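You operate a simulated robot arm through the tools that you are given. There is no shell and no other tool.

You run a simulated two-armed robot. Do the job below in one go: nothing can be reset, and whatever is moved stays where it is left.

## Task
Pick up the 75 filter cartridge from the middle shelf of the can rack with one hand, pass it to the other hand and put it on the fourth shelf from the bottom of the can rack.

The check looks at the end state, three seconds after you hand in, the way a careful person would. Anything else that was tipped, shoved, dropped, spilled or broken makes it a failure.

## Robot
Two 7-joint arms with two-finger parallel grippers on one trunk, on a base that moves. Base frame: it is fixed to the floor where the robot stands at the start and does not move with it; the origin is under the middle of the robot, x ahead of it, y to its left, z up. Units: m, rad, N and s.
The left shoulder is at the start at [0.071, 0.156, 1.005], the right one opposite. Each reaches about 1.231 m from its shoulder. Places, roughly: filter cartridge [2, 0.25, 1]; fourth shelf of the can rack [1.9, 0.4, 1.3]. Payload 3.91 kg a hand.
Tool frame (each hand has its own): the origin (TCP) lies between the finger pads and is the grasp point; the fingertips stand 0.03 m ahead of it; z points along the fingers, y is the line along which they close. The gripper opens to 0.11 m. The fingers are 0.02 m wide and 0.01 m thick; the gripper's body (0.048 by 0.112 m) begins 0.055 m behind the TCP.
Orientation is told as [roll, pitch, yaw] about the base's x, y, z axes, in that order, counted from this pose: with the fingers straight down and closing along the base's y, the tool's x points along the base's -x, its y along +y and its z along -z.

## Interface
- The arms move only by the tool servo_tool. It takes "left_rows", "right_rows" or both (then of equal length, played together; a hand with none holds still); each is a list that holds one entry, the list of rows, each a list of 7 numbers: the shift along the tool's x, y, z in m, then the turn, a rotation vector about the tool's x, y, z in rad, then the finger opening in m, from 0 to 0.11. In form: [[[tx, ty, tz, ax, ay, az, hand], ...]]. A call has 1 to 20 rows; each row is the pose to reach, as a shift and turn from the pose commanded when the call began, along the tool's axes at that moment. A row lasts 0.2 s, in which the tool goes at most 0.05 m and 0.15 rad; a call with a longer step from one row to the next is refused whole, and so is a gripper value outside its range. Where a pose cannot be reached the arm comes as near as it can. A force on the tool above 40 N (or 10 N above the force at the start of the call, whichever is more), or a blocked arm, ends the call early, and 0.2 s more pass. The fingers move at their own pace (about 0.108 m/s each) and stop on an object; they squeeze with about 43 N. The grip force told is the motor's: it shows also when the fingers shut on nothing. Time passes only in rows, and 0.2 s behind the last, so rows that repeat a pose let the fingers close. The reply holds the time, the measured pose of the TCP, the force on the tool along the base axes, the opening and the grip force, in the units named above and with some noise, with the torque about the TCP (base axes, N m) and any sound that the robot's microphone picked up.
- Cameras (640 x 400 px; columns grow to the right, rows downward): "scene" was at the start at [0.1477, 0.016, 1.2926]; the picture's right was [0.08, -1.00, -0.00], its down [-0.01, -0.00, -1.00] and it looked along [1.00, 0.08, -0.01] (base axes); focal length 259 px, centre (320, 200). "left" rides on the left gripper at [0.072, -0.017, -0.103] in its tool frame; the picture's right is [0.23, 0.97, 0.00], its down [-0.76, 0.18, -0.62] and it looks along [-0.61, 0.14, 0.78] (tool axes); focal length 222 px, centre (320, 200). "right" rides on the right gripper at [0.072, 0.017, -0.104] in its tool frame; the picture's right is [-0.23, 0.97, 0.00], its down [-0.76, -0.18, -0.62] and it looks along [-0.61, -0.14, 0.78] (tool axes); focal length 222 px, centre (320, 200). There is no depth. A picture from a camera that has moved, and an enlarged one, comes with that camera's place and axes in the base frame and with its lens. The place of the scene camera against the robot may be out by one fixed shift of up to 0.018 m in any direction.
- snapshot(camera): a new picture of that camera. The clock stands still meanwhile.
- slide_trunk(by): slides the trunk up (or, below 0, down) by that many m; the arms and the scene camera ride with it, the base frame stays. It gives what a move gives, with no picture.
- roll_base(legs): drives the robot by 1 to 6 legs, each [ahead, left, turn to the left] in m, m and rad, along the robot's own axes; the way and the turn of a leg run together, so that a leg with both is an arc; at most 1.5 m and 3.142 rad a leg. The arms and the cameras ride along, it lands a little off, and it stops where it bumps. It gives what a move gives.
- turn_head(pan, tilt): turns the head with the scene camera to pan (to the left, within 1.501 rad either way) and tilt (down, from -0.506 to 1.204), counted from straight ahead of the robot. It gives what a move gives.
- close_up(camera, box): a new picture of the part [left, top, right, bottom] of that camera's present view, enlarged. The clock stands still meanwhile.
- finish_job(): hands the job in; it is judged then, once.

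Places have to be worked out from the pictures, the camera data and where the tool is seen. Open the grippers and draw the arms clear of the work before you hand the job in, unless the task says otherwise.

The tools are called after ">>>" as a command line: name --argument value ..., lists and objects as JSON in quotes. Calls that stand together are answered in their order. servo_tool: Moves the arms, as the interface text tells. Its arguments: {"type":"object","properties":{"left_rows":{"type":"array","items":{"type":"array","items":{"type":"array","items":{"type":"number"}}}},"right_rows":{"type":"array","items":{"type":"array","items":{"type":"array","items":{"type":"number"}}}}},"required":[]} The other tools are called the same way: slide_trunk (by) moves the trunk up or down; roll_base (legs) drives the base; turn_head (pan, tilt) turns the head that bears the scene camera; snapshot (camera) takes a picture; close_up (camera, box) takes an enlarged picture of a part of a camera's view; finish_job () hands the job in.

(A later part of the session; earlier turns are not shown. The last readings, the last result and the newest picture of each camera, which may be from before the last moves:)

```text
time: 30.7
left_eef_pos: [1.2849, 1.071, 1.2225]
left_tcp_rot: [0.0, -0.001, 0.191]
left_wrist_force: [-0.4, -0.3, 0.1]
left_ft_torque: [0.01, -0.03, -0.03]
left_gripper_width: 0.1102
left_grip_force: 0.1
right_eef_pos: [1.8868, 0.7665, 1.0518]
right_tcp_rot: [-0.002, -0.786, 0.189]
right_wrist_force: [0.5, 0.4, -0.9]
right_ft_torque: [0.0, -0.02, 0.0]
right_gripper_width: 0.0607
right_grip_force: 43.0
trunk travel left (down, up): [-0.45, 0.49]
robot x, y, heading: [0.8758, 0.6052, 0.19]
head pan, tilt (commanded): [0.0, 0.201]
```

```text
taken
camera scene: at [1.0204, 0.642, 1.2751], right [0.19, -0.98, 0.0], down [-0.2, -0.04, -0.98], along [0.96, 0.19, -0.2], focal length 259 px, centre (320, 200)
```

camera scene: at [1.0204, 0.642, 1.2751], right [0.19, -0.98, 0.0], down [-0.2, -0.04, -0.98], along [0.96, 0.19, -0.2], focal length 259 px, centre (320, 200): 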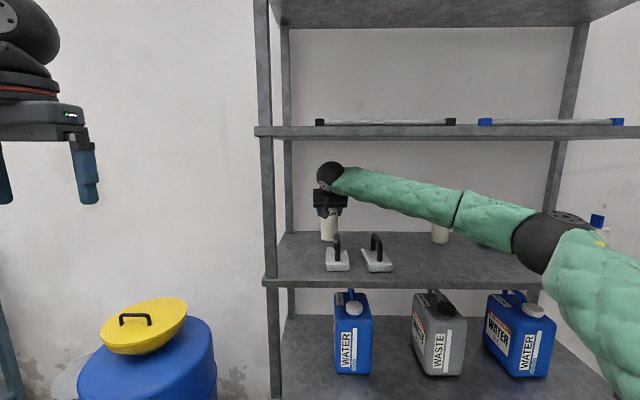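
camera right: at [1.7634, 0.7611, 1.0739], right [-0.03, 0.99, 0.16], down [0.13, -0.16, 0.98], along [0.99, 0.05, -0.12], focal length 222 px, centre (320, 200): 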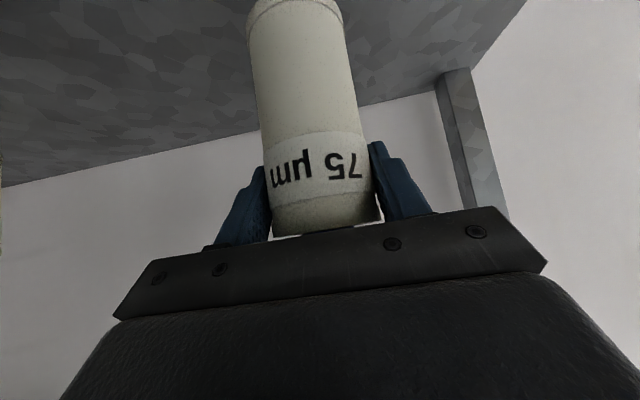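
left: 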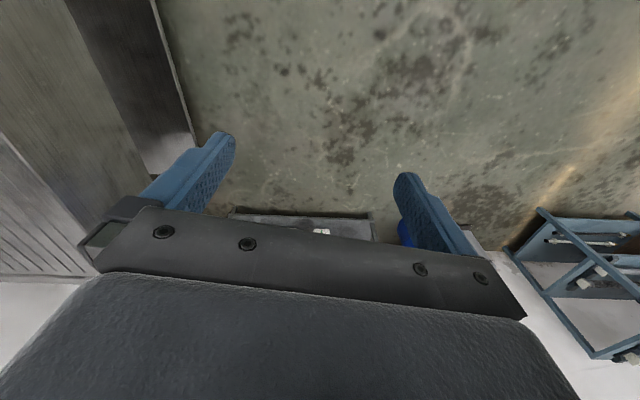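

It lifts freely and is light. Now I'll raise it further while pitching the hand flatter (to about 25°), so the wrist stays below shelf four and the cartridge bottom clears the handle.

>>> servo_tool --right_rows '[[[-0.0141, 0, -0.0141, 0, 0, 0, 0.03], [-0.0212, 0, -0.0212, 0, -0.12, 0, 0.03], [-0.0354, 0, -0.0354, 0, -0.235, 0, 0.03], [-0.0495, 0, -0.0495, 0, -0.35, 0, 0.03], [-0.0601, 0, -0.0601, 0, -0.35, 0, 0.03]]]'

>>> snapshot --camera "right"

>>> snapshot --camera "scene"

>>> close_up --camera "scene" --box '[270, 110, 430, 280]'

```text
time: 31.9
left_eef_pos: [1.2847, 1.0722, 1.2223]
left_tcp_rot: [-0.001, 0.0, 0.19]
left_wrist_force: [0.2, 0.0, 1.1]
left_ft_torque: [-0.01, -0.02, -0.03]
left_gripper_width: 0.1101
left_grip_force: 0.1
right_eef_pos: [1.8872, 0.769, 1.1378]
right_tcp_rot: [-0.002, -1.135, 0.191]
right_wrist_force: [-0.8, -0.3, -0.7]
right_ft_torque: [0.04, 0.02, 0.02]
right_gripper_width: 0.0606
right_grip_force: 42.7
trunk travel left (down, up): [-0.45, 0.49]
robot x, y, heading: [0.8735, 0.6063, 0.185]
head pan, tilt (commanded): [0.0, 0.201]
```

```text
taken
camera right: at [1.7628, 0.7611, 1.1161], right [-0.09, 0.97, 0.21], down [-0.21, -0.22, 0.95], along [0.97, 0.04, 0.22], focal length 222 px, centre (320, 200)
```

right: 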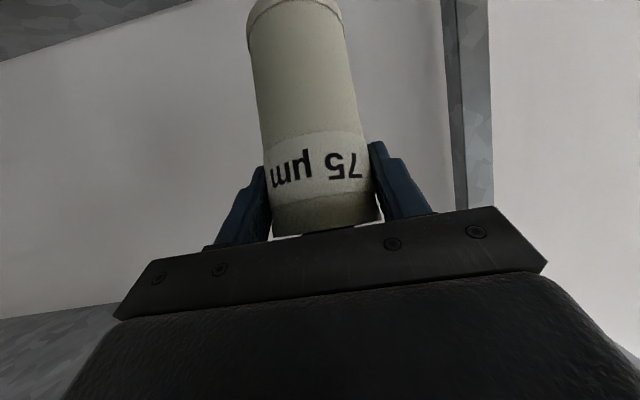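

```text
taken
camera scene: at [1.0203, 0.6423, 1.2751], right [0.19, -0.98, 0.0], down [-0.2, -0.04, -0.98], along [0.96, 0.19, -0.2], focal length 259 px, centre (320, 200)
```

scene: 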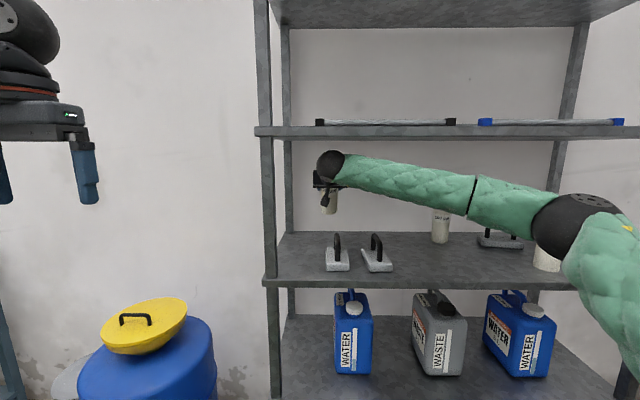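

```text
2.35 times, centred on (350, 195) of scene
camera zoom: at [1.0203, 0.6423, 1.2751], right [0.19, -0.98, 0.0], down [-0.2, -0.04, -0.98], along [0.96, 0.19, -0.2], focal length 609 px, centre (249, 212)
```

zoom: 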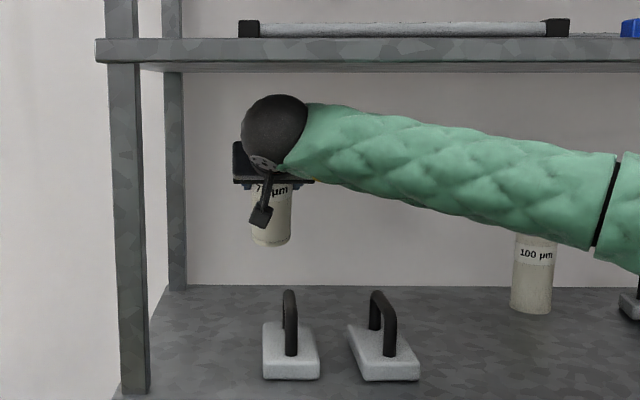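

The cartridge now hangs clear above the handles with the wrist below shelf four. I'll back the base straight out 0.45 m with the arm held.

>>> roll_base --legs '[[-0.45, 0, 0]]'

>>> snapshot --camera "scene"

>>> snapshot --camera "right"

```text
time: 34.7
left_eef_pos: [0.8366, 0.9839, 1.2231]
left_tcp_rot: [-0.001, -0.001, 0.186]
left_wrist_force: [-0.5, 0.2, 0.8]
left_ft_torque: [0.0, -0.02, -0.01]
left_gripper_width: 0.1099
left_grip_force: 0.1
right_eef_pos: [1.4372, 0.6786, 1.1394]
right_tcp_rot: [0.0, -1.137, 0.186]
right_wrist_force: [0.0, 0.2, -1.3]
right_ft_torque: [-0.02, 0.02, 0.01]
right_gripper_width: 0.0607
right_grip_force: 42.7
trunk travel left (down, up): [-0.45, 0.49]
robot x, y, heading: [0.4205, 0.5205, 0.19]
head pan, tilt (commanded): [0.0, 0.201]
```

```text
taken
camera scene: at [0.5703, 0.5556, 1.2752], right [0.19, -0.98, 0.0], down [-0.2, -0.04, -0.98], along [0.96, 0.18, -0.2], focal length 259 px, centre (320, 200)
```

scene: 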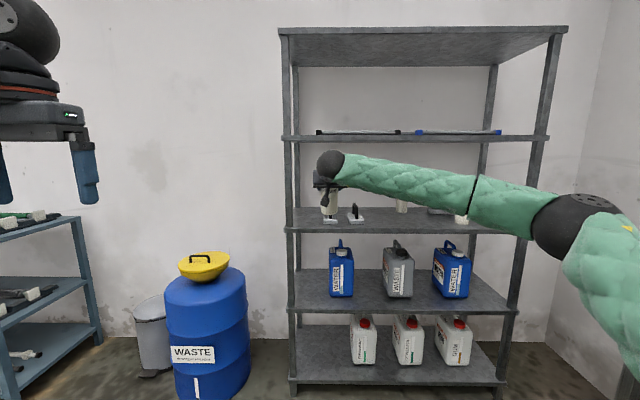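

```text
taken
camera right: at [1.3132, 0.672, 1.1165], right [-0.09, 0.97, 0.21], down [-0.21, -0.22, 0.95], along [0.97, 0.04, 0.22], focal length 222 px, centre (320, 200)
```

right: 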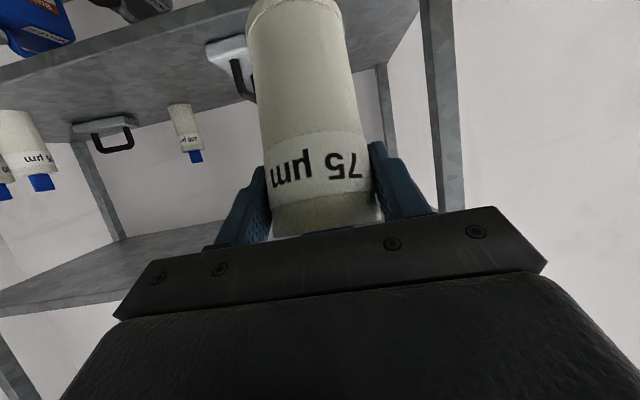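

The cartridge is out of the rack and firmly held. For the hand-over and later placing it would help if the left hand's camera sat on top, so I'll test turning the left hand about its own axis in free air, half the way first.

>>> servo_tool --left_rows '[[[0, 0, 0, 0, 0, 0.15, 0.11], [0, 0, 0, 0, 0, 0.3, 0.11], [0, 0, 0, 0, 0, 0.45, 0.11], [0, 0, 0, 0, 0, 0.6, 0.11], [0, 0, 0, 0, 0, 0.75, 0.11], [0, 0, 0, 0, 0, 0.9, 0.11], [0, 0, 0, 0, 0, 1.05, 0.11], [0, 0, 0, 0, 0, 1.2, 0.11], [0, 0, 0, 0, 0, 1.35, 0.11], [0, 0, 0, 0, 0, 1.5, 0.11]]]'

>>> snapshot --camera "scene"

```text
time: 36.9
left_eef_pos: [0.7697, 0.8124, 1.1887]
left_tcp_rot: [-0.004, -0.012, -1.293]
left_wrist_force: [0.9, -0.1, -0.2]
left_ft_torque: [0.02, 0.0, 0.0]
left_gripper_width: 0.1103
left_grip_force: 0.1
left hand out of reach, approached as far as the arm can: row 6, 7, 8, 9, 10
right_eef_pos: [1.4373, 0.6783, 1.1388]
right_tcp_rot: [-0.001, -1.134, 0.186]
right_wrist_force: [-1.1, 0.1, -1.4]
right_ft_torque: [0.02, 0.04, 0.0]
right_gripper_width: 0.0607
right_grip_force: 43.3
trunk travel left (down, up): [-0.45, 0.49]
robot x, y, heading: [0.4216, 0.5185, 0.188]
head pan, tilt (commanded): [0.0, 0.201]
```

```text
taken
camera scene: at [0.5712, 0.5555, 1.2751], right [0.19, -0.98, 0.0], down [-0.2, -0.04, -0.98], along [0.96, 0.18, -0.2], focal length 259 px, centre (320, 200)
```

scene: 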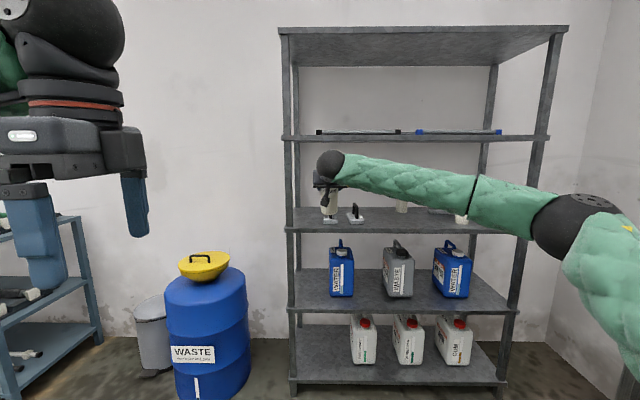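

That direction runs into a joint limit. I'll turn back and test the other way.

>>> servo_tool --left_rows '[[[0, 0, 0, 0, 0, -0.15, 0.11], [0, 0, 0, 0, 0, -0.3, 0.11], [0, 0, 0, 0, 0, -0.45, 0.11], [0, 0, 0, 0, 0, -0.6, 0.11], [0, 0, 0, 0, 0, -0.75, 0.11], [0, 0, 0, 0, 0, -0.9, 0.11], [0, 0, 0, 0, 0, -1.05, 0.11], [0, 0, 0, 0, 0, -1.2, 0.11], [0, 0, 0, 0, 0, -1.35, 0.11], [0, 0, 0, 0, 0, -1.5, 0.11]]]'

>>> servo_tool --left_rows '[[[0, 0, 0, 0, 0, -0.15, 0.11], [0, 0, 0, 0, 0, -0.3, 0.11], [0, 0, 0, 0, 0, -0.45, 0.11], [0, 0, 0, 0, 0, -0.6, 0.11], [0, 0, 0, 0, 0, -0.75, 0.11], [0, 0, 0, 0, 0, -0.9, 0.11], [0, 0, 0, 0, 0, -1.05, 0.11], [0, 0, 0, 0, 0, -1.2, 0.11], [0, 0, 0, 0, 0, -1.35, 0.11], [0, 0, 0, 0, 0, -1.5, 0.11]]]'

>>> snapshot --camera "scene"

```text
time: 39.1
left_eef_pos: [0.7728, 0.8159, 1.1861]
left_tcp_rot: [0.0, 0.001, 0.19]
left_wrist_force: [0.7, -1.0, 0.1]
left_ft_torque: [-0.02, 0.01, 0.02]
left_gripper_width: 0.1101
left_grip_force: 0.2
right_eef_pos: [1.437, 0.6789, 1.1385]
right_tcp_rot: [0.001, -1.136, 0.186]
right_wrist_force: [0.7, 0.0, -1.1]
right_ft_torque: [0.0, 0.0, 0.01]
right_gripper_width: 0.0608
right_grip_force: 43.1
trunk travel left (down, up): [-0.45, 0.49]
robot x, y, heading: [0.4222, 0.5211, 0.186]
head pan, tilt (commanded): [0.0, 0.201]
```

```text
time: 41.3
left_eef_pos: [0.775, 0.8162, 1.1865]
left_tcp_rot: [0.0, 0.001, 1.689]
left_wrist_force: [-0.3, 0.2, 0.2]
left_ft_torque: [0.01, -0.01, -0.04]
left_gripper_width: 0.1099
left_grip_force: 0.0
right_eef_pos: [1.437, 0.6781, 1.1379]
right_tcp_rot: [-0.001, -1.133, 0.187]
right_wrist_force: [0.0, -0.1, -1.3]
right_ft_torque: [-0.03, 0.01, -0.04]
right_gripper_width: 0.0612
right_grip_force: 43.3
trunk travel left (down, up): [-0.45, 0.49]
robot x, y, heading: [0.4209, 0.517, 0.18]
head pan, tilt (commanded): [0.0, 0.201]
```

```text
taken
camera scene: at [0.5712, 0.5557, 1.2751], right [0.19, -0.98, 0.0], down [-0.2, -0.04, -0.98], along [0.96, 0.18, -0.2], focal length 259 px, centre (320, 200)
```

scene: 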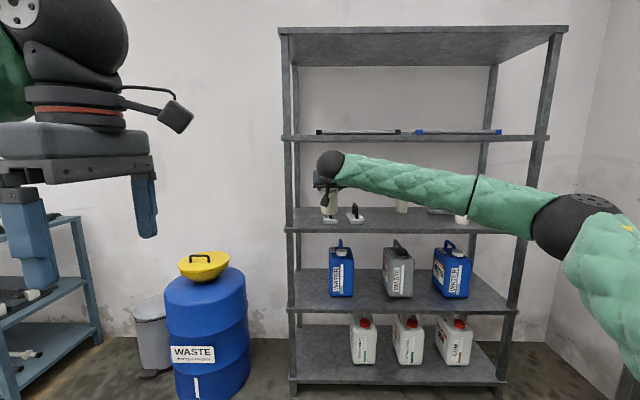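

Turning this way works without limit so far. Continuing to the full half turn.

>>> servo_tool --left_rows '[[[0, 0, 0, 0, 0, -0.15, 0.11], [0, 0, 0, 0, 0, -0.3, 0.11], [0, 0, 0, 0, 0, -0.45, 0.11], [0, 0, 0, 0, 0, -0.6, 0.11], [0, 0, 0, 0, 0, -0.75, 0.11], [0, 0, 0, 0, 0, -0.9, 0.11], [0, 0, 0, 0, 0, -1.05, 0.11], [0, 0, 0, 0, 0, -1.2, 0.11], [0, 0, 0, 0, 0, -1.35, 0.11], [0, 0, 0, 0, 0, -1.5, 0.11], [0, 0, 0, 0, 0, -1.64, 0.11]]]'

>>> snapshot --camera "scene"

>>> snapshot --camera "left"

```text
time: 43.7
left_eef_pos: [0.775, 0.8167, 1.1853]
left_tcp_rot: [-0.002, 0.0, -2.951]
left_wrist_force: [-0.4, -0.2, -0.3]
left_ft_torque: [0.01, 0.0, 0.0]
left_gripper_width: 0.1097
left_grip_force: 0.0
right_eef_pos: [1.4378, 0.6787, 1.1377]
right_tcp_rot: [0.0, -1.136, 0.189]
right_wrist_force: [-0.1, 0.2, -1.2]
right_ft_torque: [0.03, 0.02, 0.01]
right_gripper_width: 0.061
right_grip_force: 42.9
trunk travel left (down, up): [-0.45, 0.49]
robot x, y, heading: [0.4224, 0.5217, 0.186]
head pan, tilt (commanded): [0.0, 0.201]
```

```text
taken
camera scene: at [0.5712, 0.5557, 1.2751], right [0.19, -0.98, 0.0], down [-0.2, -0.04, -0.98], along [0.96, 0.18, -0.2], focal length 259 px, centre (320, 200)
```

scene: 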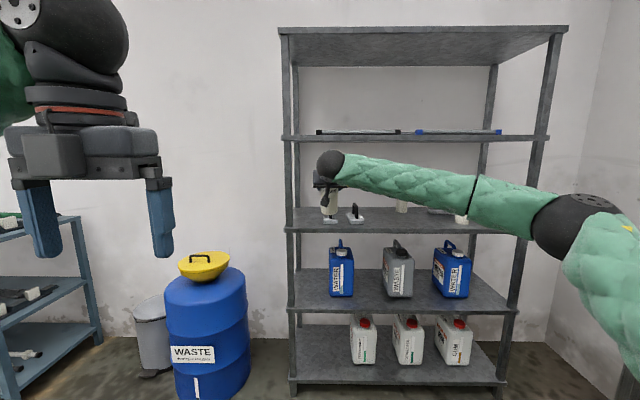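

```text
taken
camera left: at [0.8421, 0.8475, 1.29], right [0.41, -0.91, 0.0], down [-0.71, -0.32, 0.62], along [-0.57, -0.25, -0.78], focal length 222 px, centre (320, 200)
```

left: 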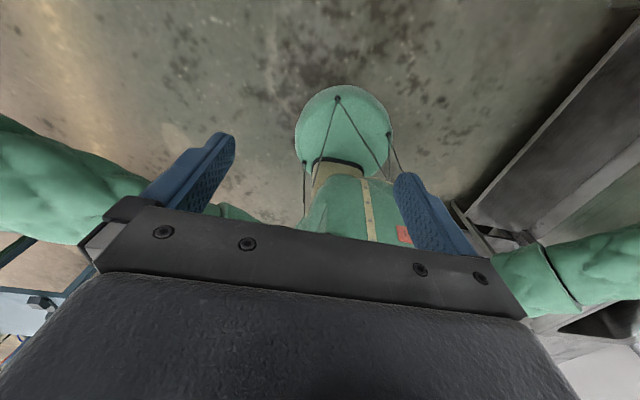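

The half turn works; the left camera now sits on the far side and will be on top once the fingers point forward. Next I bring the cartridge to about 0.8 m ahead of the robot and set it upright again (right hand back to 45°).

>>> servo_tool --right_rows '[[[0.0161, 0.006, -0.0344, 0, 0.058, 0, 0.03], [0.0321, 0.012, -0.0689, 0, 0.117, 0, 0.03], [0.0482, 0.018, -0.1033, 0, 0.175, 0, 0.03], [0.0643, 0.024, -0.1377, 0, 0.233, 0, 0.03], [0.0803, 0.03, -0.1722, 0, 0.292, 0, 0.03], [0.0964, 0.035, -0.2066, 0, 0.35, 0, 0.03]]]'

>>> snapshot --camera "scene"

```text
time: 45.1
left_eef_pos: [0.7751, 0.8164, 1.1861]
left_tcp_rot: [-0.001, 0.002, -2.957]
left_wrist_force: [0.0, 0.6, 0.5]
left_ft_torque: [-0.02, -0.01, -0.02]
left_gripper_width: 0.1101
left_grip_force: 0.0
right_eef_pos: [1.2059, 0.6709, 1.138]
right_tcp_rot: [-0.001, -0.785, 0.186]
right_wrist_force: [-0.1, -0.1, -1.5]
right_ft_torque: [-0.03, 0.02, -0.01]
right_gripper_width: 0.0609
right_grip_force: 43.5
trunk travel left (down, up): [-0.45, 0.49]
robot x, y, heading: [0.4236, 0.5215, 0.184]
head pan, tilt (commanded): [0.0, 0.201]
```

```text
taken
camera scene: at [0.5705, 0.5557, 1.2752], right [0.19, -0.98, 0.0], down [-0.2, -0.04, -0.98], along [0.96, 0.18, -0.2], focal length 259 px, centre (320, 200)
```

scene: 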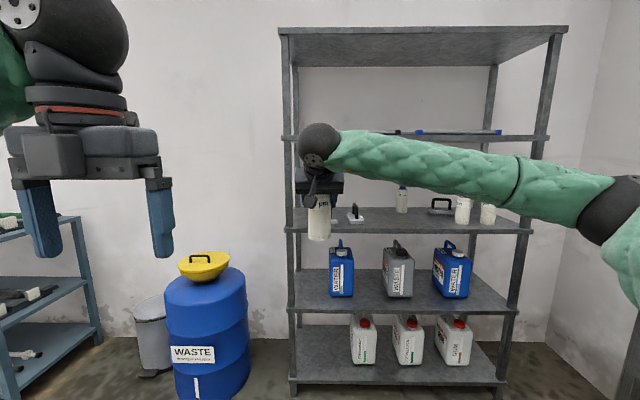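

The cartridge hangs upright about 0.8 m ahead. Now I'll swing the right hand's heading 45° to the left about the vertical, so that the left hand can come in from the left-rear.

>>> servo_tool --right_rows '[[[0, 0, 0, -0.0925, 0, -0.0925, 0.03], [0, 0, 0, -0.185, 0, -0.185, 0.03], [0, 0, 0, -0.2775, 0, -0.2775, 0.03], [0, 0, 0, -0.37, 0, -0.37, 0.03], [0, 0, 0, -0.4625, 0, -0.4625, 0.03], [0, 0, 0, -0.555, 0, -0.555, 0.03]]]'

>>> snapshot --camera "scene"

>>> snapshot --camera "right"

```text
time: 46.5
left_eef_pos: [0.7761, 0.8158, 1.1864]
left_tcp_rot: [0.002, -0.001, -2.957]
left_wrist_force: [0.5, -0.3, -0.7]
left_ft_torque: [0.0, -0.02, 0.05]
left_gripper_width: 0.11
left_grip_force: 0.0
right_eef_pos: [1.2072, 0.6711, 1.1376]
right_tcp_rot: [0.001, -0.787, 0.974]
right_wrist_force: [1.7, 0.2, -1.8]
right_ft_torque: [0.01, -0.01, 0.01]
right_gripper_width: 0.061
right_grip_force: 42.8
trunk travel left (down, up): [-0.45, 0.49]
robot x, y, heading: [0.4218, 0.521, 0.187]
head pan, tilt (commanded): [0.0, 0.201]
```

```text
taken
camera scene: at [0.5716, 0.5554, 1.275], right [0.19, -0.98, 0.0], down [-0.2, -0.04, -0.98], along [0.96, 0.18, -0.2], focal length 259 px, centre (320, 200)
```

scene: 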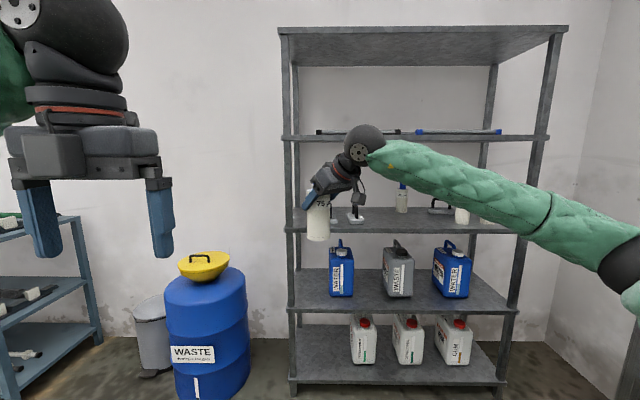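

```text
taken
camera right: at [1.1255, 0.5767, 1.1591], right [-0.71, 0.68, 0.16], down [0.2, -0.02, 0.98], along [0.67, 0.73, -0.12], focal length 222 px, centre (320, 200)
```

right: 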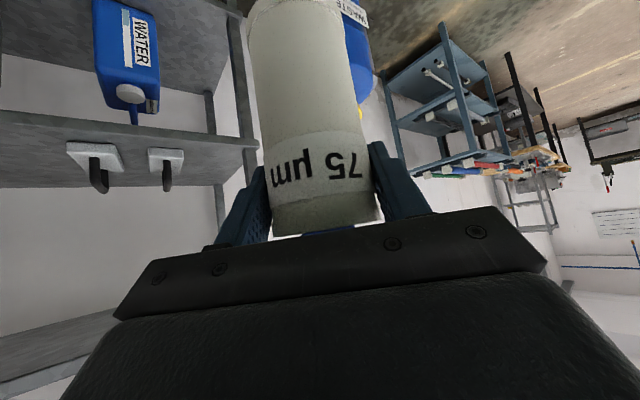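

The right hand turned cleanly. Next I pitch the left hand forward (fingers 15° below level) while moving it to a staging place left-rear of the cartridge.

>>> servo_tool --left_rows '[[[0.0244, -0.0016, 0.0073, 0, 0.1454, 0, 0.11], [0.0489, -0.0031, 0.0147, 0, 0.2909, 0, 0.11], [0.0733, -0.0047, 0.022, 0, 0.4363, 0, 0.11], [0.0978, -0.0062, 0.0293, 0, 0.5818, 0, 0.11], [0.1222, -0.0078, 0.0367, 0, 0.7272, 0, 0.11], [0.1467, -0.0093, 0.044, 0, 0.8727, 0, 0.11], [0.1711, -0.0109, 0.0513, 0, 1.0181, 0, 0.11], [0.1956, -0.0124, 0.0587, 0, 1.1636, 0, 0.11], [0.22, -0.014, 0.066, 0, 1.309, 0, 0.11]]]'

>>> snapshot --camera "scene"

>>> snapshot --camera "left"

```text
time: 48.5
left_eef_pos: [0.9886, 0.8716, 1.1198]
left_tcp_rot: [-0.001, 1.31, -2.956]
left_wrist_force: [0.6, 0.1, -0.1]
left_ft_torque: [-0.03, -0.02, -0.04]
left_gripper_width: 0.1102
left_grip_force: 0.0
right_eef_pos: [1.2076, 0.6703, 1.1376]
right_tcp_rot: [0.0, -0.783, 0.973]
right_wrist_force: [0.9, 0.6, -1.3]
right_ft_torque: [-0.01, 0.04, 0.03]
right_gripper_width: 0.0609
right_grip_force: 43.4
trunk travel left (down, up): [-0.45, 0.49]
robot x, y, heading: [0.4217, 0.5191, 0.189]
head pan, tilt (commanded): [0.0, 0.201]
```

```text
taken
camera scene: at [0.5716, 0.5563, 1.2751], right [0.19, -0.98, 0.0], down [-0.2, -0.04, -0.98], along [0.96, 0.18, -0.2], focal length 259 px, centre (320, 200)
```

scene: 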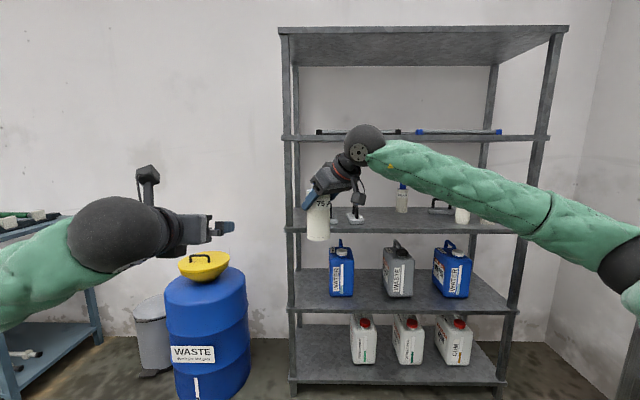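

```text
taken
camera left: at [0.9045, 0.8745, 1.2175], right [0.24, -0.95, 0.22], down [-0.75, -0.32, -0.57], along [0.61, -0.03, -0.79], focal length 222 px, centre (320, 200)
```

left: 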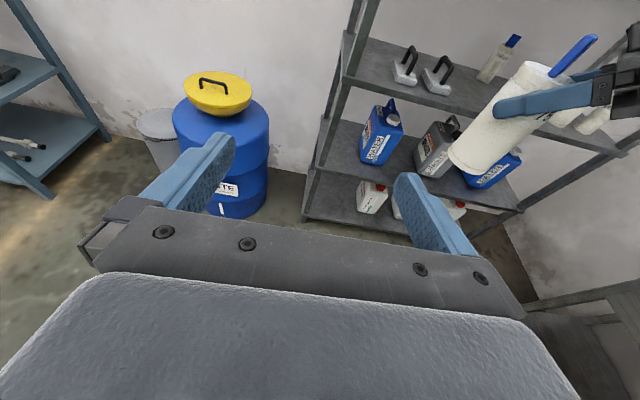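

The left hand now points forward with its camera on top and a clear view. I'll swing it 45° to the right about the vertical so it faces the cartridge.

>>> servo_tool --left_rows '[[[0, 0, 0, -0.1263, 0, 0.0338, 0.11], [0, 0, 0, -0.2527, 0, 0.0677, 0.11], [0, 0, 0, -0.379, 0, 0.1015, 0.11], [0, 0, 0, -0.5053, 0, 0.1353, 0.11], [0, 0, 0, -0.6317, 0, 0.1692, 0.11], [0, 0, 0, -0.758, 0, 0.203, 0.11]]]'

>>> snapshot --camera "scene"

>>> snapshot --camera "left"

```text
time: 49.9
left_eef_pos: [0.9884, 0.8708, 1.1194]
left_tcp_rot: [0.005, 1.311, 2.545]
left_wrist_force: [0.9, -0.1, -0.3]
left_ft_torque: [-0.02, -0.02, -0.03]
left_gripper_width: 0.1101
left_grip_force: 0.2
right_eef_pos: [1.2067, 0.6708, 1.1393]
right_tcp_rot: [0.0, -0.786, 0.972]
right_wrist_force: [0.0, 0.2, -1.1]
right_ft_torque: [-0.06, -0.02, -0.02]
right_gripper_width: 0.0609
right_grip_force: 43.4
trunk travel left (down, up): [-0.45, 0.49]
robot x, y, heading: [0.4259, 0.5189, 0.188]
head pan, tilt (commanded): [0.0, 0.201]
```

```text
taken
camera scene: at [0.5713, 0.5559, 1.275], right [0.19, -0.98, 0.0], down [-0.2, -0.04, -0.98], along [0.96, 0.18, -0.2], focal length 259 px, centre (320, 200)
```

scene: 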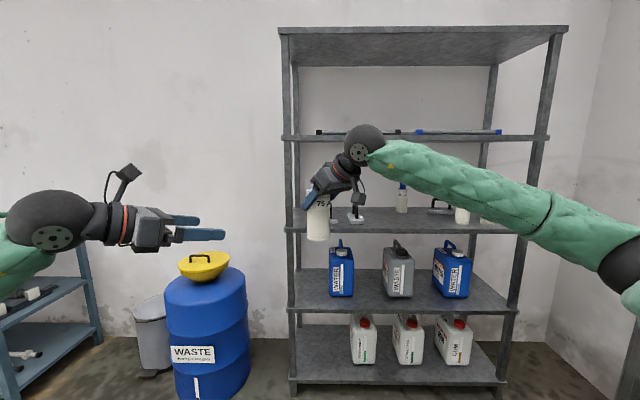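

```text
taken
camera left: at [0.9295, 0.9319, 1.2173], right [-0.5, -0.84, 0.22], down [-0.76, 0.3, -0.57], along [0.41, -0.46, -0.79], focal length 222 px, centre (320, 200)
```

left: 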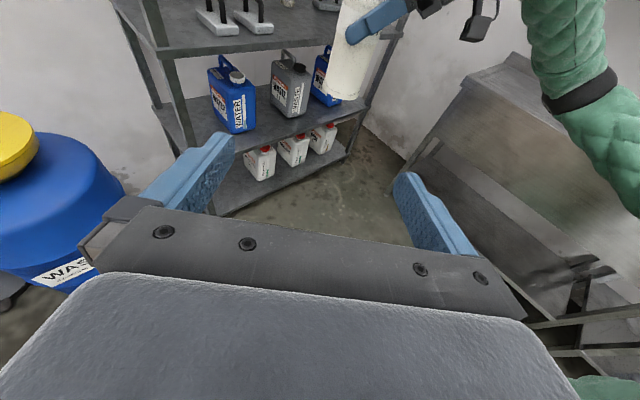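

Both hands are well apart. The cartridge is 0.29 m ahead of the left TCP and 4 cm to its right; I'll move the left hand to 12 cm short of it, at the height of the cartridge's lower part, pitching down 5° more.

>>> servo_tool --left_rows '[[[0.0012, 0.0085, 0.0338, 0, -0.0175, 0, 0.11], [0.0024, 0.017, 0.0677, 0, -0.0349, 0, 0.11], [0.0036, 0.0255, 0.1015, 0, -0.0524, 0, 0.11], [0.0048, 0.034, 0.1354, 0, -0.0698, 0, 0.11], [0.006, 0.0425, 0.1692, 0, -0.0873, 0, 0.11]]]'

>>> snapshot --camera "scene"

>>> snapshot --camera "left"

>>> snapshot --camera "right"

```text
time: 51.1
left_eef_pos: [1.1016, 0.7437, 1.0805]
left_tcp_rot: [0.003, 1.219, 2.545]
left_wrist_force: [-0.4, 0.0, -0.8]
left_ft_torque: [0.04, 0.0, 0.01]
left_gripper_width: 0.1099
left_grip_force: 0.1
right_eef_pos: [1.2088, 0.6702, 1.1371]
right_tcp_rot: [0.0, -0.785, 0.97]
right_wrist_force: [0.6, 0.1, -1.0]
right_ft_torque: [0.0, 0.02, 0.01]
right_gripper_width: 0.0607
right_grip_force: 43.3
trunk travel left (down, up): [-0.45, 0.49]
robot x, y, heading: [0.4213, 0.517, 0.189]
head pan, tilt (commanded): [0.0, 0.201]
```

```text
taken
camera scene: at [0.5719, 0.5553, 1.275], right [0.19, -0.98, 0.0], down [-0.2, -0.04, -0.98], along [0.96, 0.18, -0.2], focal length 259 px, centre (320, 200)
```

scene: 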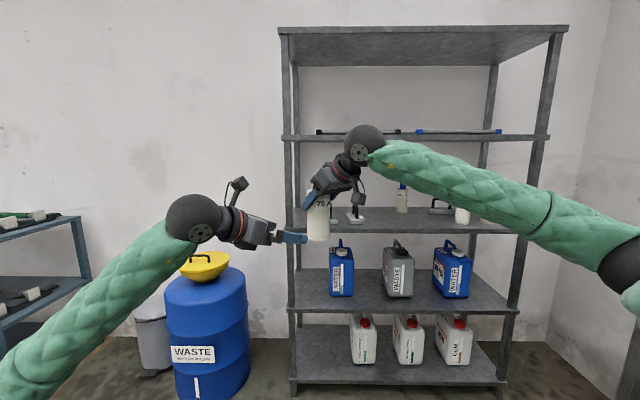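

```text
taken
camera left: at [1.05, 0.7993, 1.1855], right [-0.48, -0.85, 0.21], down [-0.8, 0.33, -0.5], along [0.36, -0.41, -0.84], focal length 222 px, centre (320, 200)
```

left: 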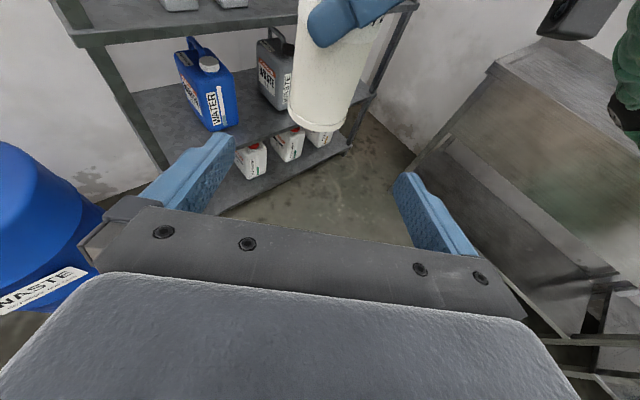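

```text
taken
camera right: at [1.1256, 0.5771, 1.1588], right [-0.71, 0.68, 0.16], down [0.2, -0.02, 0.98], along [0.67, 0.73, -0.12], focal length 222 px, centre (320, 200)
```

right: 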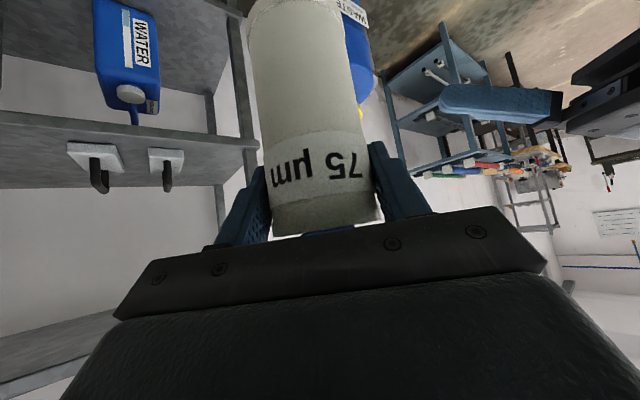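

The left hand is lined up with the cartridge, 0.13 m short. A zoom checks the alignment and the height against the right hand's fingers.

>>> close_up --camera "left" --box '[200, 0, 440, 150]'

>>> close_up --camera "scene" --box '[230, 120, 400, 260]'

```text
2.67 times, centred on (320, 75) of left
camera zoom: at [1.05, 0.7993, 1.1855], right [-0.48, -0.85, 0.21], down [-0.8, 0.33, -0.5], along [0.36, -0.41, -0.84], focal length 592 px, centre (320, 533)
```

zoom: 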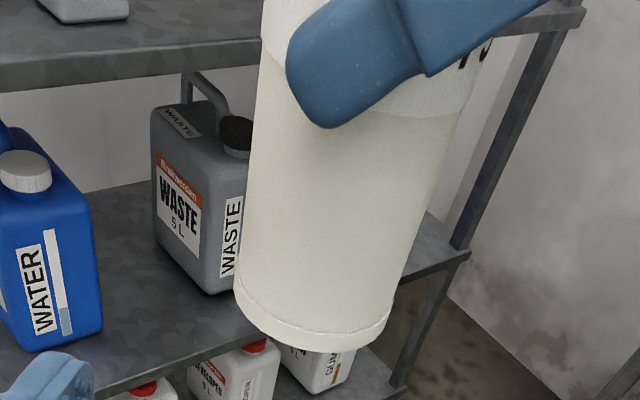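

```text
2.86 times, centred on (315, 190) of scene
camera zoom: at [0.5719, 0.5553, 1.275], right [0.19, -0.98, 0.0], down [-0.2, -0.04, -0.98], along [0.96, 0.18, -0.2], focal length 740 px, centre (334, 229)
```

zoom: 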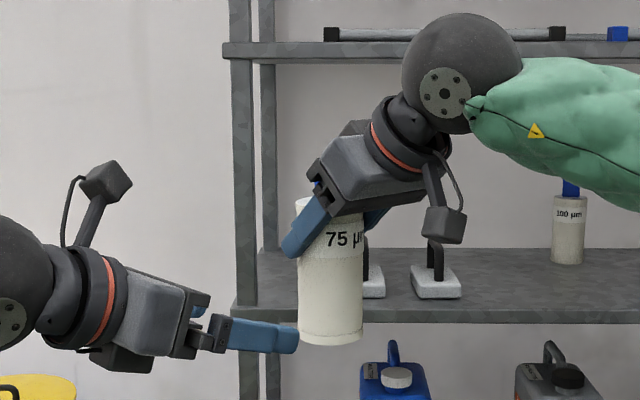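

The cartridge sits about 5 mm further toward the right hand's tips than its TCP, so I shift the left hand 5 mm left and slide in 0.12 m, fingers open, below the right hand's fingers.

>>> servo_tool --left_rows '[[[0.0083, -0.002, 0.0227, 0, 0, 0, 0.11], [0.0167, -0.004, 0.0454, 0, 0, 0, 0.11], [0.025, -0.005, 0.0682, 0, 0, 0, 0.11], [0.0334, -0.005, 0.0909, 0, 0, 0, 0.11], [0.0417, -0.005, 0.1136, 0, 0, 0, 0.11]]]'

>>> snapshot --camera "left"

>>> close_up --camera "scene" --box '[230, 120, 400, 260]'

>>> snapshot --camera "right"

```text
time: 52.3
left_eef_pos: [1.2043, 0.6776, 1.0804]
left_tcp_rot: [0.001, 1.221, 2.544]
left_wrist_force: [-0.4, 0.1, -0.1]
left_ft_torque: [0.0, -0.04, 0.01]
left_gripper_width: 0.1098
left_grip_force: 0.0
right_eef_pos: [1.2086, 0.6702, 1.1374]
right_tcp_rot: [0.002, -0.786, 0.971]
right_wrist_force: [0.1, -0.2, -1.2]
right_ft_torque: [-0.01, 0.01, 0.01]
right_gripper_width: 0.0607
right_grip_force: 42.8
trunk travel left (down, up): [-0.45, 0.49]
robot x, y, heading: [0.4214, 0.5203, 0.182]
head pan, tilt (commanded): [0.0, 0.201]
```

```text
taken
camera left: at [1.1535, 0.7338, 1.1859], right [-0.48, -0.85, 0.21], down [-0.8, 0.33, -0.5], along [0.36, -0.41, -0.84], focal length 222 px, centre (320, 200)
```

left: 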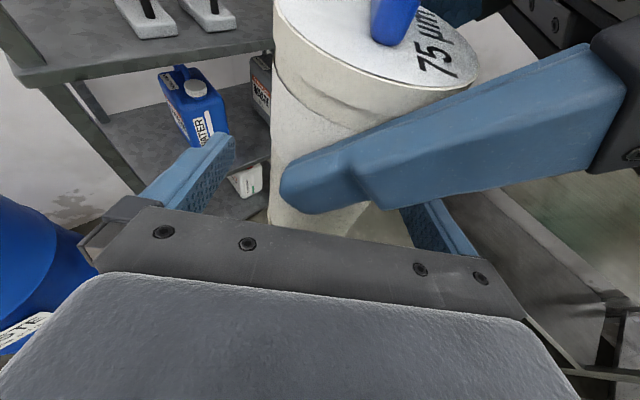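

```text
2.86 times, centred on (315, 190) of scene
camera zoom: at [0.5716, 0.5552, 1.275], right [0.19, -0.98, 0.0], down [-0.2, -0.04, -0.98], along [0.96, 0.18, -0.2], focal length 740 px, centre (334, 229)
```

zoom: 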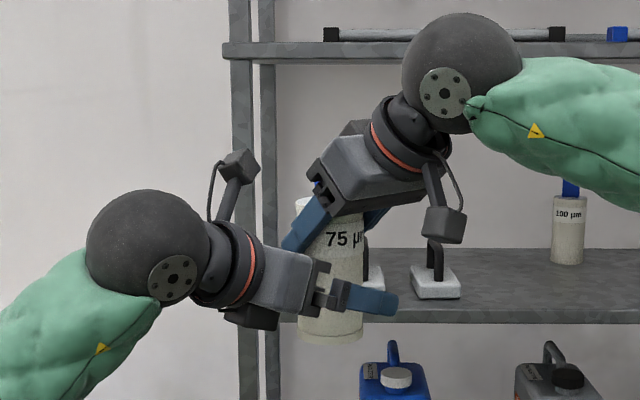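

```text
taken
camera right: at [1.1253, 0.5769, 1.1591], right [-0.71, 0.68, 0.16], down [0.2, -0.02, 0.98], along [0.67, 0.73, -0.12], focal length 222 px, centre (320, 200)
```

right: 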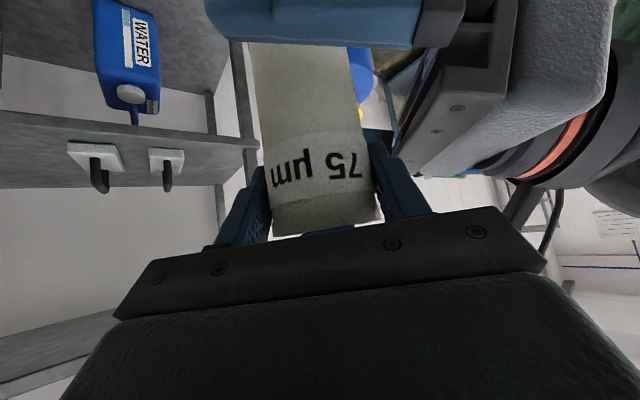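

No contact during the approach, and the left pads straddle the lower body under the right fingers. Closing the left gripper.

>>> servo_tool --left_rows '[[[0, 0, 0, 0, 0, 0, 0.095], [0, 0, 0, 0, 0, 0, 0.08], [0, 0, 0, 0, 0, 0, 0.07], [0, 0, 0, 0, 0, 0, 0.055], [0, 0, 0, 0, 0, 0, 0.03], [0, 0, 0, 0, 0, 0, 0.03], [0, 0, 0, 0, 0, 0, 0.03]]]'

>>> snapshot --camera "left"

>>> close_up --camera "scene" --box '[230, 120, 400, 260]'

```text
time: 53.9
left_eef_pos: [1.2035, 0.6774, 1.0819]
left_tcp_rot: [0.002, 1.221, 2.542]
left_wrist_force: [-7.9, -11.9, -0.2]
left_ft_torque: [0.53, -0.23, 0.07]
left_gripper_width: 0.0607
left_grip_force: 42.8
right_eef_pos: [1.2077, 0.6708, 1.1374]
right_tcp_rot: [-0.001, -0.786, 0.969]
right_wrist_force: [8.0, 10.9, -0.1]
right_ft_torque: [0.1, -0.23, -0.18]
right_gripper_width: 0.0606
right_grip_force: 42.9
trunk travel left (down, up): [-0.45, 0.49]
robot x, y, heading: [0.4215, 0.5195, 0.187]
head pan, tilt (commanded): [0.0, 0.201]
```

```text
taken
camera left: at [1.1528, 0.7335, 1.1859], right [-0.49, -0.85, 0.21], down [-0.8, 0.33, -0.5], along [0.35, -0.41, -0.84], focal length 222 px, centre (320, 200)
```

left: 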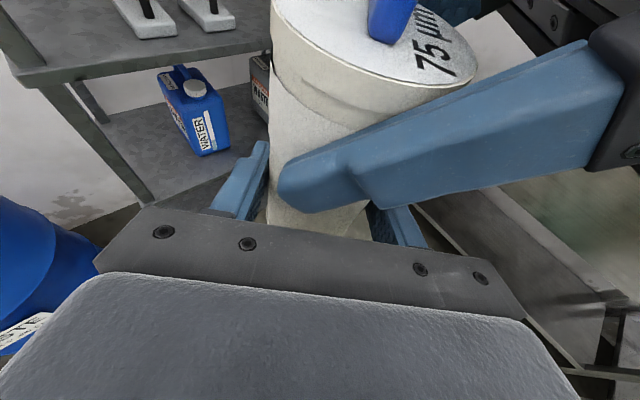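

```text
2.86 times, centred on (315, 190) of scene
camera zoom: at [0.5713, 0.5555, 1.2751], right [0.19, -0.98, 0.0], down [-0.2, -0.04, -0.98], along [0.96, 0.18, -0.2], focal length 740 px, centre (334, 229)
```

zoom: 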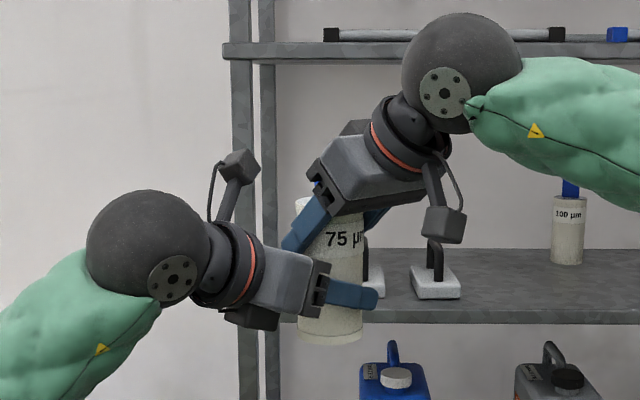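

Both hands hold it (both widths 0.061 m). I'll open the right hand only slightly (to 0.072 m), so its finger doesn't press on the left palm, and check the left hand keeps the hold.

>>> servo_tool --right_rows '[[[0, 0, 0, 0, 0, 0, 0.064], [0, 0, 0, 0, 0, 0, 0.068], [0, 0, 0, 0, 0, 0, 0.072], [0, 0, 0, 0, 0, 0, 0.072], [0, 0, 0, 0, 0, 0, 0.072]]]'

>>> snapshot --camera "left"

>>> close_up --camera "scene" --box '[230, 120, 400, 260]'

>>> snapshot --camera "right"

```text
time: 55.1
left_eef_pos: [1.2046, 0.6784, 1.0813]
left_tcp_rot: [0.003, 1.221, 2.546]
left_wrist_force: [0.3, -0.4, 0.0]
left_ft_torque: [0.01, -0.01, -0.02]
left_gripper_width: 0.0608
left_grip_force: 43.1
right_eef_pos: [1.2069, 0.6702, 1.137]
right_tcp_rot: [0.001, -0.784, 0.97]
right_wrist_force: [-0.1, -0.2, 0.2]
right_ft_torque: [-0.04, -0.01, -0.02]
right_gripper_width: 0.0721
right_grip_force: 0.0
trunk travel left (down, up): [-0.45, 0.49]
robot x, y, heading: [0.4251, 0.5199, 0.187]
head pan, tilt (commanded): [0.0, 0.201]
```

```text
taken
camera left: at [1.1531, 0.734, 1.1859], right [-0.48, -0.85, 0.21], down [-0.8, 0.33, -0.5], along [0.36, -0.41, -0.84], focal length 222 px, centre (320, 200)
```

left: 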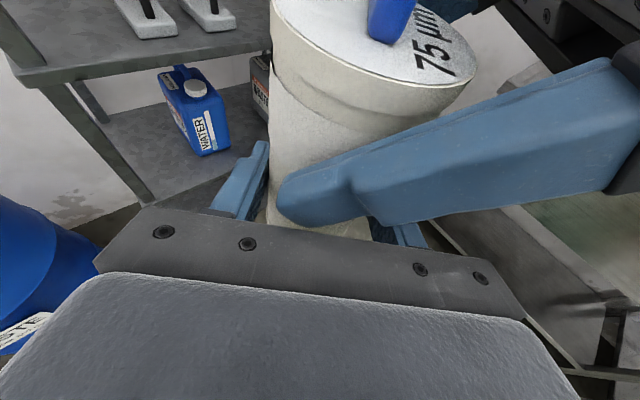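

```text
2.86 times, centred on (315, 190) of scene
camera zoom: at [0.5713, 0.5555, 1.2751], right [0.19, -0.98, 0.0], down [-0.2, -0.04, -0.98], along [0.96, 0.18, -0.2], focal length 740 px, centre (334, 229)
```

zoom: 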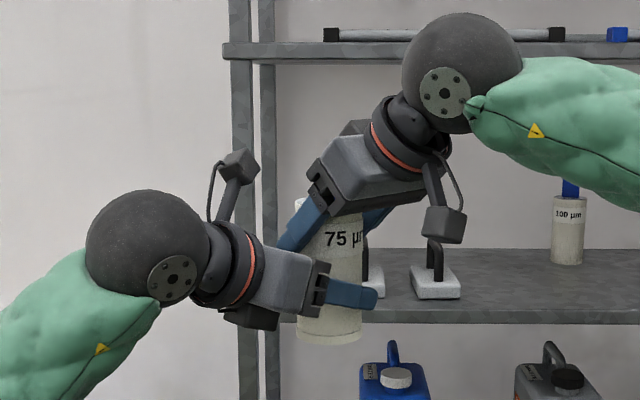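

```text
taken
camera right: at [1.125, 0.577, 1.1594], right [-0.71, 0.68, 0.16], down [0.2, -0.02, 0.98], along [0.67, 0.73, -0.12], focal length 222 px, centre (320, 200)
```

right: 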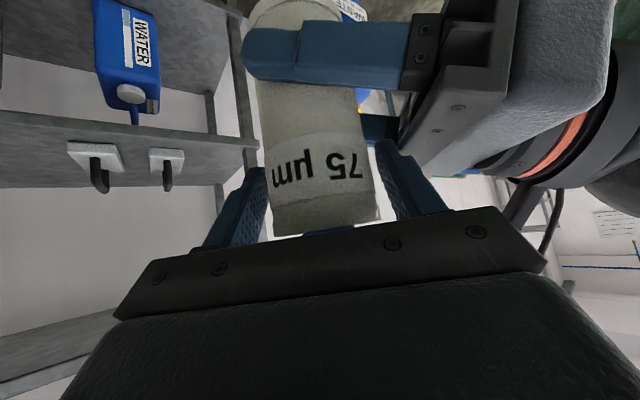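

The right hand has let go and the left holds alone with no load disturbance. Now I withdraw the right hand straight back along its own axis.

>>> servo_tool --right_rows '[[[0, 0, -0.02, 0, 0, 0, 0.072], [0, 0, -0.045, 0, 0, 0, 0.072], [0, 0, -0.075, 0, 0, 0, 0.072], [0, 0, -0.11, 0, 0, 0, 0.09], [0, 0, -0.15, 0, 0, 0, 0.11]]]'

>>> snapshot --camera "scene"

>>> snapshot --camera "left"

>>> snapshot --camera "right"

```text
time: 56.3
left_eef_pos: [1.2031, 0.678, 1.0827]
left_tcp_rot: [0.0, 1.222, 2.543]
left_wrist_force: [-0.6, 0.6, 0.3]
left_ft_torque: [0.02, -0.01, 0.0]
left_gripper_width: 0.0607
left_grip_force: 42.8
right_eef_pos: [1.1463, 0.5838, 1.2454]
right_tcp_rot: [0.001, -0.785, 0.974]
right_wrist_force: [0.3, 0.2, -0.3]
right_ft_torque: [-0.03, -0.02, -0.01]
right_gripper_width: 0.1099
right_grip_force: 0.1
trunk travel left (down, up): [-0.45, 0.49]
robot x, y, heading: [0.4204, 0.5195, 0.189]
head pan, tilt (commanded): [0.0, 0.201]
```

```text
taken
camera scene: at [0.5706, 0.5551, 1.2751], right [0.19, -0.98, 0.0], down [-0.2, -0.04, -0.98], along [0.96, 0.18, -0.2], focal length 259 px, centre (320, 200)
```

scene: 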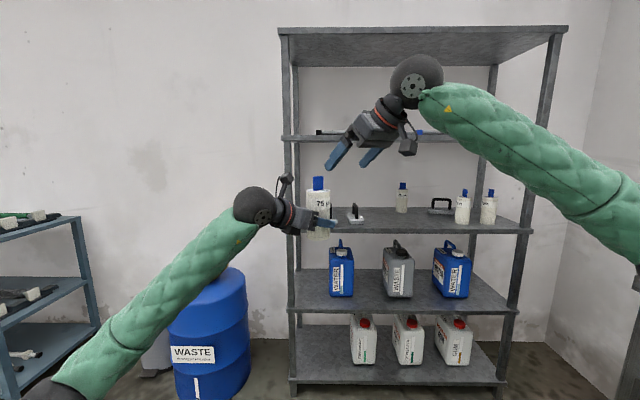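

```text
taken
camera left: at [1.1524, 0.7338, 1.1865], right [-0.48, -0.85, 0.21], down [-0.8, 0.33, -0.5], along [0.36, -0.41, -0.84], focal length 222 px, centre (320, 200)
```

left: 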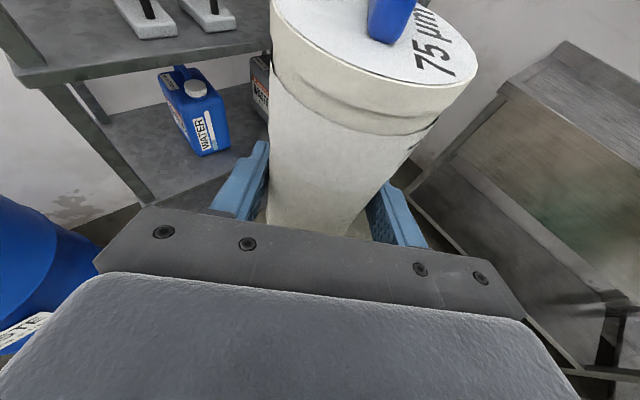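

```text
taken
camera right: at [1.0636, 0.49, 1.2673], right [-0.71, 0.68, 0.16], down [0.2, -0.02, 0.98], along [0.67, 0.73, -0.12], focal length 222 px, centre (320, 200)
```

right: 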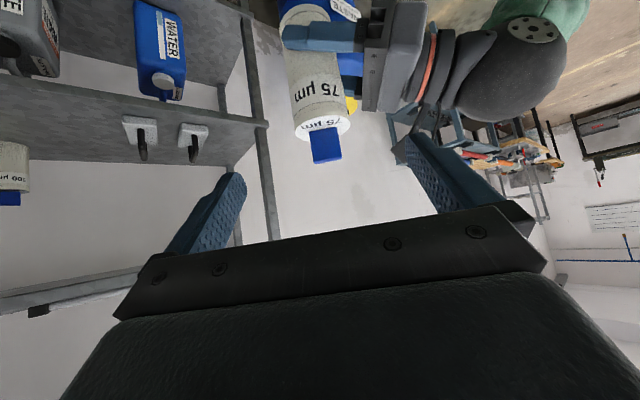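

The hand-over is done: the left hand holds the cartridge upright. I'll take the right hand back to the robot's right side, then raise the trunk for shelf four.

>>> servo_tool --right_rows '[[[0.0257, -0.009, -0.0257, 0.0617, 0, 0.0617, 0.11], [0.0513, -0.0179, -0.0513, 0.1233, 0, 0.1233, 0.11], [0.077, -0.0269, -0.077, 0.185, 0, 0.185, 0.11], [0.1027, -0.0358, -0.1027, 0.2467, 0, 0.2467, 0.11], [0.1283, -0.0448, -0.1283, 0.3083, 0, 0.3083, 0.11], [0.154, -0.0537, -0.154, 0.37, 0, 0.37, 0.11], [0.1797, -0.0627, -0.1797, 0.4317, 0, 0.4317, 0.11], [0.2053, -0.0716, -0.2053, 0.4933, 0, 0.4933, 0.11], [0.231, -0.0806, -0.231, 0.555, 0, 0.555, 0.11]]]'

>>> slide_trunk --by 0.45

>>> snapshot --camera "scene"

```text
time: 58.3
left_eef_pos: [1.2027, 0.678, 1.0819]
left_tcp_rot: [-0.001, 1.221, 2.544]
left_wrist_force: [0.9, -0.3, 0.1]
left_ft_torque: [0.01, 0.02, 0.02]
left_gripper_width: 0.061
left_grip_force: 43.5
right_eef_pos: [1.03, 0.2669, 1.2442]
right_tcp_rot: [0.002, -0.786, 0.185]
right_wrist_force: [0.2, 0.3, 0.1]
right_ft_torque: [0.02, 0.0, 0.03]
right_gripper_width: 0.11
right_grip_force: 0.0
trunk travel left (down, up): [-0.45, 0.49]
robot x, y, heading: [0.4192, 0.5215, 0.19]
head pan, tilt (commanded): [0.0, 0.201]
```

```text
refused: 0.45 is not a number from -0.4 to 0.4
```

```text
taken
camera scene: at [0.5706, 0.5546, 1.2752], right [0.19, -0.98, 0.0], down [-0.2, -0.04, -0.98], along [0.96, 0.18, -0.2], focal length 259 px, centre (320, 200)
```

scene: 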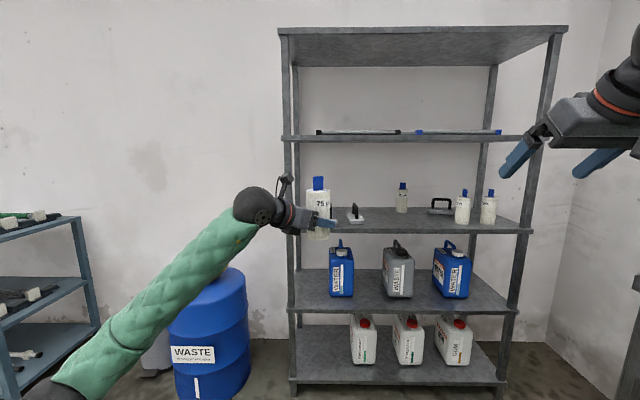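

The trunk slide is limited to 0.4 m a call; I'll do 0.4 and then 0.05.

>>> slide_trunk --by 0.4

>>> slide_trunk --by 0.05

>>> snapshot --camera "scene"

```text
time: 62.1
left_eef_pos: [1.2043, 0.6782, 1.4808]
left_tcp_rot: [0.002, 1.221, 2.546]
left_wrist_force: [0.0, -0.2, -1.8]
left_ft_torque: [-0.02, 0.01, 0.03]
left_gripper_width: 0.0611
left_grip_force: 42.8
right_eef_pos: [1.0296, 0.2682, 1.6436]
right_tcp_rot: [0.001, -0.786, 0.186]
right_wrist_force: [-0.1, -0.3, -0.6]
right_ft_torque: [0.04, 0.03, -0.02]
right_gripper_width: 0.1099
right_grip_force: 0.0
trunk travel left (down, up): [-0.85, 0.09]
robot x, y, heading: [0.4217, 0.5195, 0.188]
head pan, tilt (commanded): [0.0, 0.201]
```

```text
time: 63.0
left_eef_pos: [1.2057, 0.6772, 1.5319]
left_tcp_rot: [0.001, 1.223, 2.545]
left_wrist_force: [-0.4, 0.5, -1.3]
left_ft_torque: [-0.02, 0.01, 0.02]
left_gripper_width: 0.0608
left_grip_force: 43.2
right_eef_pos: [1.0302, 0.2675, 1.6935]
right_tcp_rot: [0.0, -0.785, 0.187]
right_wrist_force: [0.0, 0.4, -0.2]
right_ft_torque: [-0.01, 0.01, -0.04]
right_gripper_width: 0.1102
right_grip_force: 0.0
trunk travel left (down, up): [-0.9, 0.04]
robot x, y, heading: [0.4218, 0.5197, 0.181]
head pan, tilt (commanded): [0.0, 0.201]
```

```text
taken
camera scene: at [0.572, 0.5553, 1.7249], right [0.19, -0.98, 0.0], down [-0.2, -0.04, -0.98], along [0.96, 0.18, -0.2], focal length 259 px, centre (320, 200)
```

scene: 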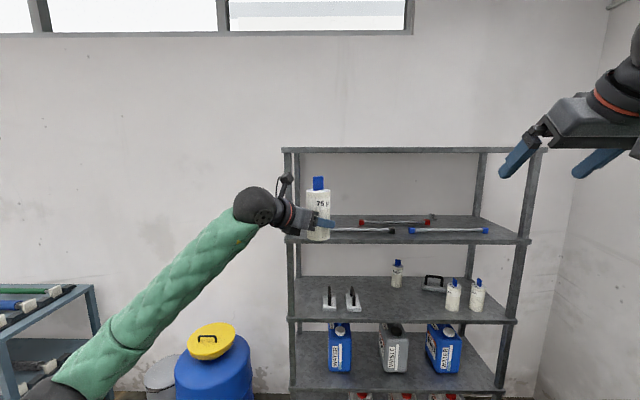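

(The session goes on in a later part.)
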